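You operate a simulated robot arm through the tools that you are given. There is no shell and no other tool. Be economical: measure what you need, move in short steps, check, and stop when the job is done.

The job below is to be done with a simulated robot arm. You get a single attempt, and the scene is never put back.

TASK
Push the spoon drawer shut.

The check looks at the end state, three seconds after you hand in, the way a careful person would. Anything else that was tipped, shoved, dropped, spilled or broken makes it a failure.

THE ROBOT
A 7-joint arm with a two-finger parallel gripper, fixed in place. Base frame: the origin is at the foot of the arm, x ahead of it, y to its left, z up. Readings come in cm, degrees, newtons and seconds.
Its first joint turns from -66.0 to 66.0 degrees. Payload 2.4 kg.
Tool frame: the origin (TCP) lies between the finger pads and is the grasp point; the fingertips stand 3 cm ahead of it; z points along the fingers, y is the line along which they close. The gripper opens to 9.4 cm. The fingers are 2.8 cm wide and 1 cm thick; the gripper's body (5 by 9.6 cm) begins 5.5 cm behind the TCP.
Orientation is that of the tool frame in the base frame, as a unit quaternion [w, x, y, z]. With the fingers straight down and closing along the base's y, the tool's x points along the base's -x, its y along +y and its z along -z.

THE INTERFACE
- The arm moves only by the tool apply_moves. Its arguments are lists of equal length, an entry for each row: "gripper": the gripper command, from -1 (fully open) to 1 (shut), values between in proportion; "dp": the shift along the tool's x, y, z in cm, a list of three; "delta_rot": the turn, a rotation vector about the tool's x, y, z in degrees, a list of three. In form: {"gripper": [gripper, ...], "dp": [[tx, ty, tz], ...], "delta_rot": [[ax, ay, az], ...]}. A call has 1 to 20 rows; each row is the pose to reach, as a shift and turn from the pose commanded when the call began, along the tool's axes at that moment. Rows are played at 5 a second. More than 5 cm and 8.6 degrees between two rows, or a gripper value outside its range, and nothing of the call is played. A pose out of reach is approached as far as the arm can. The call stops where the force on the tool passes 40 N (or 10 N more than at its start, if that is more) or the arm is blocked; 0.2 s more then pass. Each finger travels about 15.3 cm/s and halts on what it meets, pressing with about 44 N; the grip force reading is that of the motor and also rises with nothing between the fingers. The clock runs only during rows and for 0.2 s after the last one: add rows that repeat a pose to give the fingers time. The reply holds the time, the measured pose of the TCP, the force on the tool along the base axes, the opening and the grip force, in the units named above and with some noise.
- Cameras (640 x 400 px; columns grow to the right, rows downward): "scene" is fixed at [4.81, 51.3, 142.06]; the picture's right is [-0.39, -0.92, 0.00], its down [-0.74, 0.31, -0.60] and it looks along [0.55, -0.23, -0.80] (base axes); focal length 312 px, centre (320, 200). "wrist" rides on the gripper at [-3.7, 0, -5.8] in the tool frame; the picture's right is [0.00, -1.00, 0.00], its down [0.97, 0.00, -0.24] and it looks along [0.24, 0.00, 0.97] (tool axes); focal length 218 px, centre (320, 200).
- camera(camera): a new picture of that camera. The clock stands still meanwhile.
- point_at(camera, pixels): for up to 12 pixels [column, row] of the newest picture of that camera ("zoom" is the newest enlarged one), the place [x, y, z] in the base frame of the surface seen there, good to about 0.2 cm. The clock stands still meanwhile.
- close_up(camera, box): a new picture of the part [left, top, right, bottom] of that camera's present view, enlarged. The clock stands still meanwhile.
- job_done(): hands the job in; it is judged then, once.

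Go step by step. Measure first, check grasps and placings, and put right what went wrong. The budget is 60 turns and 26 pictures, counting those below and the enlarged ones. Unless the task says otherwise, let go and move clear before handing in, and close with one line.

The tools are called after "Call:" as a command line: name --argument value ..., lists and objects as JSON in quotes. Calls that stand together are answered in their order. apply_moves: Moves the arm, as the interface text tells. Its arguments: {"type":"object","properties":{"gripper":{"type":"array"},"dp":{"type":"array"},"delta_rot":{"type":"array"}},"required":["gripper","dp","delta_rot"]} The other tools are called the same way: camera (camera) takes a picture; point_at (camera, pixels) gives the place of the surface under pixels of a picture; close_up (camera, box) takes an enlarged picture of a part of a camera's view; job_done () hands the job in.

At the start:

```text
t: 0.0
ee_pos: [40.59, 6.55, 95.21]
orientation: [0.001, 0.0, 1.0, 0.0]
contact_force: [0.8, -0.1, 0.7]
finger_gap: 9.4
grasp_force: 0.1
```

scene: 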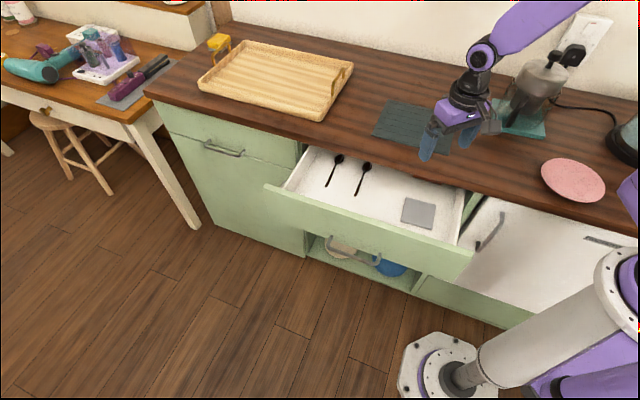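
wrist: 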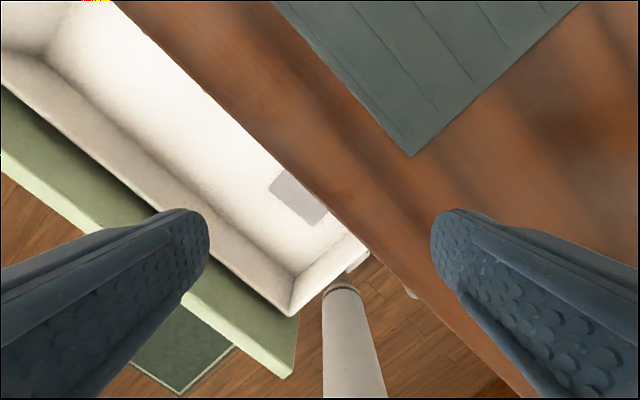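

The scene picture shows the drawer with two spoons open, its front panel running from about (265,185) to (470,265). I'll measure the front panel, counter edge and handle.

Call:
point_at --camera "scene" --pixels '[[268, 187], [368, 222], [468, 254], [460, 275], [330, 245], [378, 262], [354, 256], [300, 145], [480, 185], [390, 238], [290, 205], [225, 152]]'

Call:
close_up --camera "scene" --box '[250, 120, 490, 300]'

```text
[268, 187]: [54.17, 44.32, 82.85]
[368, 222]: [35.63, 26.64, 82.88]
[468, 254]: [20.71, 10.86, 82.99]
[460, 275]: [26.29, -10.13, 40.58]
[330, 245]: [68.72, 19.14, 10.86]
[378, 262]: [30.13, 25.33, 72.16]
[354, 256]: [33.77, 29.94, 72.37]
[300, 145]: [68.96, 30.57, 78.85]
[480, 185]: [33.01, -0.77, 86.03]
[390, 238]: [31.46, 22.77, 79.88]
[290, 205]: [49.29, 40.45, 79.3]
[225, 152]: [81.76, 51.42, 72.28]
```

```text
2.22 times, centred on (370, 210) of scene
```

zoom: 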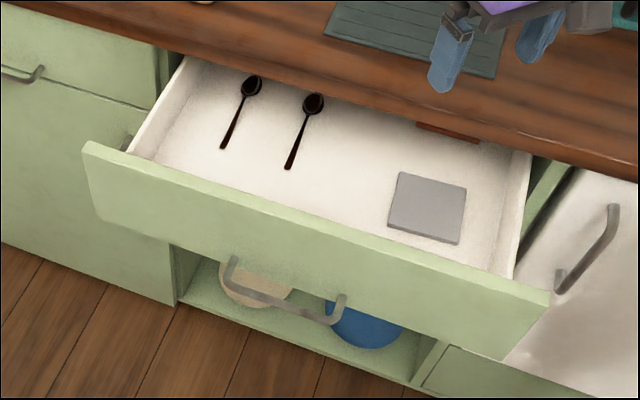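

The panel's top edge lies at z≈82.9 and runs along (0.71, 0.71), so the push direction is (0.71, -0.71). Next I'll measure the counter edge, the closed face plane, the reddish thing at zoom (450,132) and the drawer contents.

Call:
point_at --camera "zoom" --pixels '[[450, 133], [430, 210], [312, 100], [290, 165], [127, 143], [60, 120], [400, 145], [90, 35], [540, 200], [610, 210], [300, 215], [520, 330]]'

Call:
close_up --camera "scene" --box '[380, 140, 540, 240]'

```text
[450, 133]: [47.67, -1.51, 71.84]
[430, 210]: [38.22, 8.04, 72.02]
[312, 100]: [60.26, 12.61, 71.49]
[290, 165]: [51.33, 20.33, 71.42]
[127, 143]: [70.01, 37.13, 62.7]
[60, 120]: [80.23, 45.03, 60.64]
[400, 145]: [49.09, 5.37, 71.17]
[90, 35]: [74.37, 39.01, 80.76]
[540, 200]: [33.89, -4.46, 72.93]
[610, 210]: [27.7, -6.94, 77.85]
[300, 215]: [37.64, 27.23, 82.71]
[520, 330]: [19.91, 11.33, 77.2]
```

```text
4.00 times, centred on (460, 190) of scene
```

zoom: 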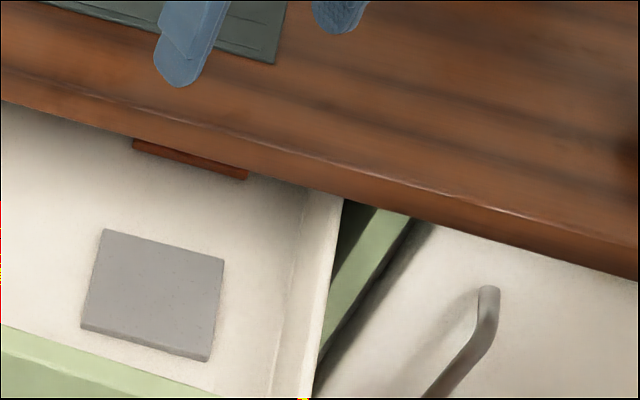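

The contents lie flat and low (z≈72). The panel front is at d=(x−y)/√2≈6, the closed face plane is at d≈25 and the counter edge is at d≈23.7, so I'll push with closed fingers tilted 45° so that the tips lead. First I swing out in front of the drawer at this height while turning 45°.

Call:
apply_moves --gripper '[0, 1, 1, 1, 1, 1, 1, 1, 1, 1]' --dp '[[1.3, 3.6, 0], [2.6, 7.2, 0], [4.0, 10.8, 0], [5.4, 14.4, 0], [6.8, 18, 0], [8.1, 21.6, 0], [9.5, 25.2, 0], [10.9, 28.8, 0], [10.9, 28.8, 0], [10.9, 28.8, 0]]' --delta_rot '[[0, 0, 6], [0, 0, 12], [0, 0, 18], [0, 0, 24], [0, 0, 30], [0, 0, 36], [0, 0, 42], [0, 0, 45], [0, 0, 45], [0, 0, 45]]'

```text
t: 2.2
ee_pos: [29.75, 35.2, 95.27]
orientation: [0.0, 0.383, 0.924, 0.001]
contact_force: [0.9, -0.6, 0.6]
finger_gap: 0.0
grasp_force: 33.2
```

The arm is in front of the drawer at d≈-3.9 with the right yaw. Now I tilt 45° and come down to z≈80.

Call:
apply_moves --gripper '[1, 1, 1, 1, 1, 1, 1, 1, 1, 1]' --dp '[[0, 0, 0], [0, 0, 0], [0, 0, 0], [0, 0, 0], [0, 0, 3], [0, 0, 6], [0, 0, 9], [0, 0, 12], [0, 0, 15.1], [0, 0, 15.1]]' --delta_rot '[[0, -8, 0], [0, -16, 0], [0, -24, 0], [0, -32, 0], [0, -40, 0], [0, -45, 0], [0, -45, 0], [0, -45, 0], [0, -45, 0], [0, -45, 0]]'

Call:
camera --camera "scene"

```text
t: 4.4
ee_pos: [29.81, 35.29, 80.26]
orientation: [0.354, 0.354, 0.853, -0.146]
contact_force: [-0.1, 0.0, 0.0]
finger_gap: 0.0
grasp_force: 33.6
```

```text
21 pictures are left
```

scene: 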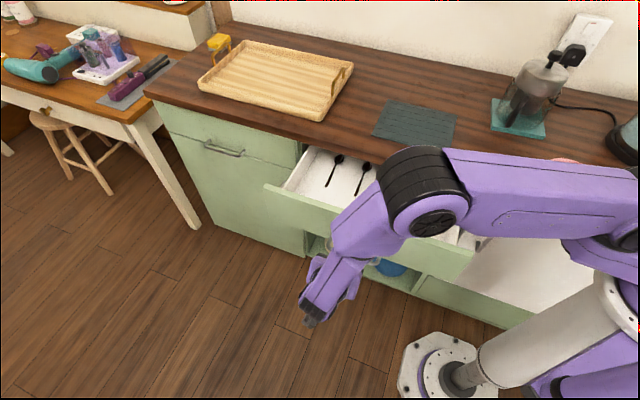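

The tool points at the panel from in front (TCP near (343,263)), with the forearm passing over the drawer. Before pushing, I'll check the forearm height and the wrist view.

Call:
point_at --camera "scene" --pixels '[[432, 224], [415, 160], [360, 225], [520, 180], [520, 230], [320, 290], [345, 250], [465, 190]]'

Call:
camera --camera "wrist"

```text
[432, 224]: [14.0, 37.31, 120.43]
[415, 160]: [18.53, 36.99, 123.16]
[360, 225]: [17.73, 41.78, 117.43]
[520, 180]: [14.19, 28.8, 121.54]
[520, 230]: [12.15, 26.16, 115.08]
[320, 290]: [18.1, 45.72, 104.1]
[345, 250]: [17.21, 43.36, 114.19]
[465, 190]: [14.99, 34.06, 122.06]
```

```text
20 pictures are left
```

wrist: 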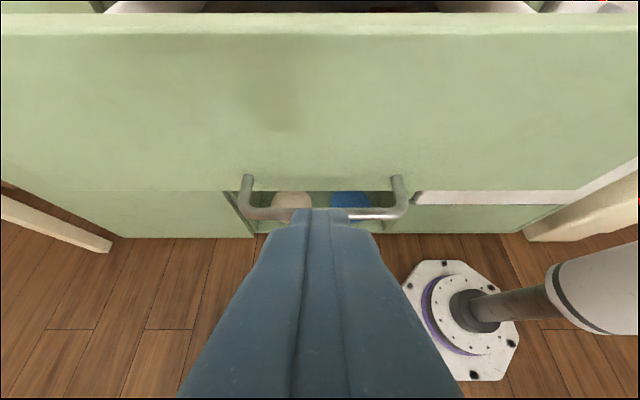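

The fingers are centred above the handle and facing the panel, and the arm is well above everything. I approach and begin pushing slowly along (-0.707, 0, 0.707) in the tool frame.

Call:
apply_moves --gripper '[1, 1, 1, 1, 1, 1, 1, 1, 1, 1, 1, 1, 1, 1, 1, 1, 1, 1]' --dp '[[-1, 0, 1], [-2, 0, 2], [-3, 0, 3], [-4, 0, 4], [-4.3, 0, 4.3], [-4.6, 0, 4.6], [-4.9, 0, 4.9], [-5.2, 0, 5.2], [-5.5, 0, 5.5], [-5.8, 0, 5.8], [-6.1, 0, 6.1], [-6.4, 0, 6.4], [-6.7, 0, 6.7], [-7, 0, 7], [-7.3, 0, 7.3], [-7.6, 0, 7.6], [-7.9, 0, 7.9], [-8.2, 0, 8.2]]' --delta_rot '[[0, 0, 0], [0, 0, 0], [0, 0, 0], [0, 0, 0], [0, 0, 0], [0, 0, 0], [0, 0, 0], [0, 0, 0], [0, 0, 0], [0, 0, 0], [0, 0, 0], [0, 0, 0], [0, 0, 0], [0, 0, 0], [0, 0, 0], [0, 0, 0], [0, 0, 0], [0, 0, 0]]'

Call:
camera --camera "wrist"

```text
t: 8.2
ee_pos: [38.1, 26.82, 80.21]
orientation: [0.353, 0.354, 0.854, -0.146]
contact_force: [-1.0, 1.1, -0.9]
finger_gap: 0.0
grasp_force: 32.8
```

```text
19 pictures are left
```

wrist: 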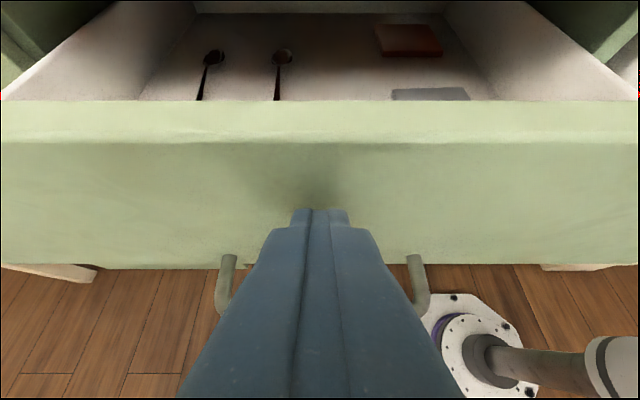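

The fingers touch the panel at (320,205) and it's moving with only about 1.5 N; the contents all lie flat. I keep pushing.

Call:
apply_moves --gripper '[1, 1, 1, 1, 1, 1, 1, 1, 1, 1, 1, 1, 1, 1, 1, 1, 1, 1, 1, 1]' --dp '[[-0.4, 0, 0.4], [-0.8, 0, 0.8], [-1.2, 0, 1.2], [-1.6, 0, 1.6], [-2, 0, 2], [-2.4, 0, 2.4], [-2.8, 0, 2.8], [-3.2, 0, 3.2], [-3.6, 0, 3.6], [-4, 0, 4], [-4.4, 0, 4.4], [-4.8, 0, 4.8], [-5.2, 0, 5.2], [-5.6, 0, 5.6], [-6, 0, 6], [-6.4, 0, 6.4], [-6.8, 0, 6.8], [-7.2, 0, 7.2], [-7.6, 0, 7.6], [-8, 0, 8]]' --delta_rot '[[0, 0, 0], [0, 0, 0], [0, 0, 0], [0, 0, 0], [0, 0, 0], [0, 0, 0], [0, 0, 0], [0, 0, 0], [0, 0, 0], [0, 0, 0], [0, 0, 0], [0, 0, 0], [0, 0, 0], [0, 0, 0], [0, 0, 0], [0, 0, 0], [0, 0, 0], [0, 0, 0], [0, 0, 0], [0, 0, 0]]'

Call:
camera --camera "wrist"

Call:
camera --camera "scene"

```text
t: 12.4
ee_pos: [45.9, 18.95, 80.13]
orientation: [0.354, 0.354, 0.853, -0.147]
contact_force: [-0.5, 0.7, 1.2]
finger_gap: 0.0
grasp_force: 32.9
```

```text
18 pictures are left
```

wrist: 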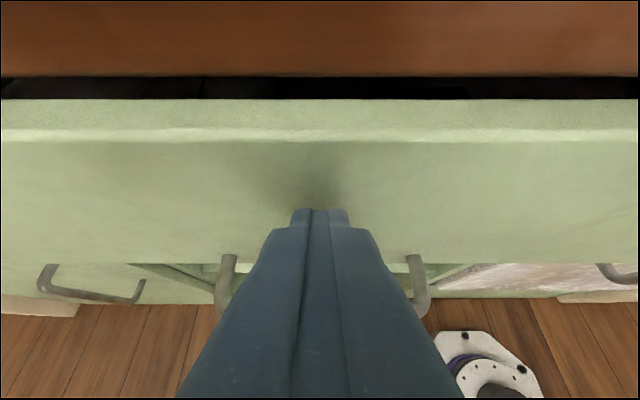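

```text
17 pictures are left
```

scene: 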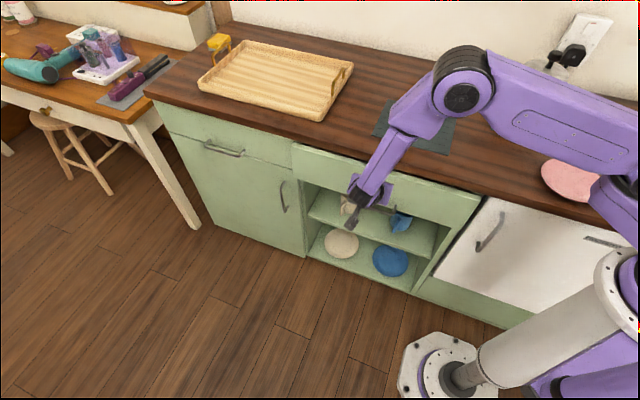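

The contact is at d≈22.2, about 3 cm short of closed, and a thin dark gap remains at wrist row 87. I push the rest slowly until the force rises.

Call:
apply_moves --gripper '[1, 1, 1, 1, 1, 1, 1, 1, 1, 1, 1, 1, 1]' --dp '[[-0.2, 0, 0.2], [-0.4, 0, 0.4], [-0.6, 0, 0.6], [-0.8, 0, 0.8], [-1, 0, 1], [-1.2, 0, 1.2], [-1.4, 0, 1.4], [-1.6, 0, 1.6], [-1.8, 0, 1.8], [-2, 0, 2], [-2.2, 0, 2.2], [-2.4, 0, 2.4], [-2.6, 0, 2.6]]' --delta_rot '[[0, 0, 0], [0, 0, 0], [0, 0, 0], [0, 0, 0], [0, 0, 0], [0, 0, 0], [0, 0, 0], [0, 0, 0], [0, 0, 0], [0, 0, 0], [0, 0, 0], [0, 0, 0], [0, 0, 0]]'

Call:
camera --camera "wrist"

```text
t: 15.2
ee_pos: [48.29, 16.95, 80.11]
orientation: [0.352, 0.35, 0.856, -0.143]
contact_force: [-3.9, 2.5, 0.0]
finger_gap: 0.0
grasp_force: 32.7
stopped in row 13: the force on the tool passed its limit (the readings are from after the stop); the commanded pose is now the measured one
```

```text
16 pictures are left
```

wrist: 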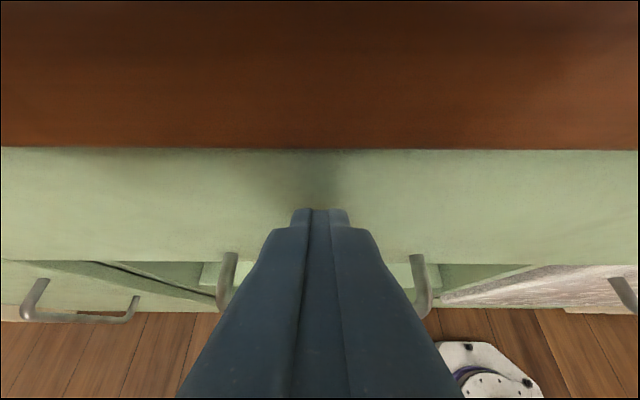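

The force limit tripped at contact d≈25.2, which matches the closed face plane. I back straight off and inspect.

Call:
apply_moves --gripper '[1, 1, 1, 1, 1, 1, 1, 1]' --dp '[[0.5, 0, -0.5], [1.5, 0, -1.5], [3, 0, -3], [4.5, 0, -4.5], [6, 0, -6], [8, 0, -8], [10, 0, -10], [12, 0, -12]]' --delta_rot '[[0, 0, 0], [0, 0, 0], [0, 0, 0], [0, 0, 0], [0, 0, 0], [0, 0, 0], [0, 0, 0], [0, 0, 0]]'

Call:
camera --camera "wrist"

Call:
camera --camera "scene"

```text
t: 17.1
ee_pos: [36.08, 28.59, 80.07]
orientation: [0.352, 0.351, 0.856, -0.144]
contact_force: [0.7, 0.3, -0.3]
finger_gap: 0.01
grasp_force: 33.1
```

```text
15 pictures are left
```

wrist: 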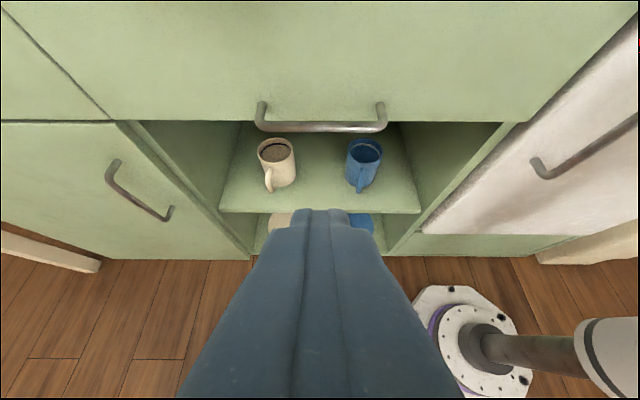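

```text
14 pictures are left
```

scene: 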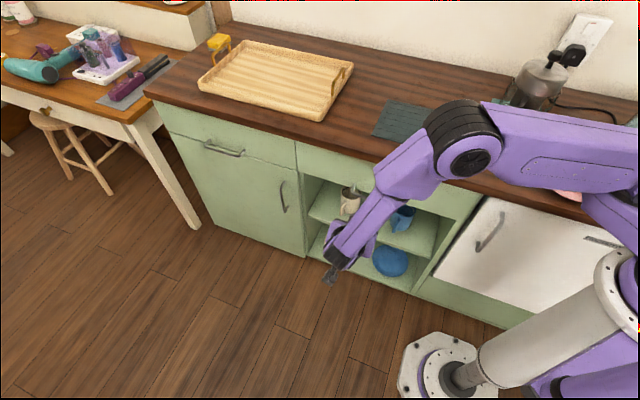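

The drawer looks flush and the mugs on the shelf are upright. I'll compare the panel's plane with its neighbour's.

Call:
point_at --camera "wrist" --pixels '[[130, 60], [320, 60], [520, 60], [30, 70], [60, 160], [150, 100], [500, 100]]'

Call:
close_up --camera "scene" --box '[260, 120, 380, 200]'

```text
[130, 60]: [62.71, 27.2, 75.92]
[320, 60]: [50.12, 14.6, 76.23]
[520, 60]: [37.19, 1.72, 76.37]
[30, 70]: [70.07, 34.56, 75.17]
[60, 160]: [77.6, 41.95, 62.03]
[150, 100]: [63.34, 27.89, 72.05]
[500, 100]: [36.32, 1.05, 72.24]
```

```text
5.00 times, centred on (320, 160) of scene
```

zoom: 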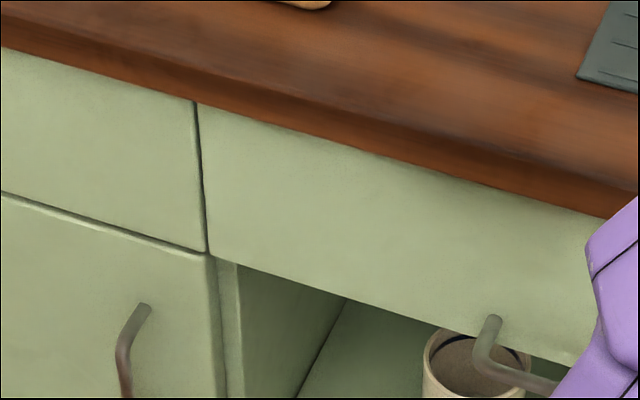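

The panel has x−y≈35.5 and its neighbour also has 35.5, so the drawer is flush and fully shut. The arm is clear, so I hand in.

Call:
job_done

```text
The job is handed in.
```

The spoon drawer is pushed shut, flush with the drawer front beside it. Nothing else appears to have moved in the last pictures, and the arm is clear.
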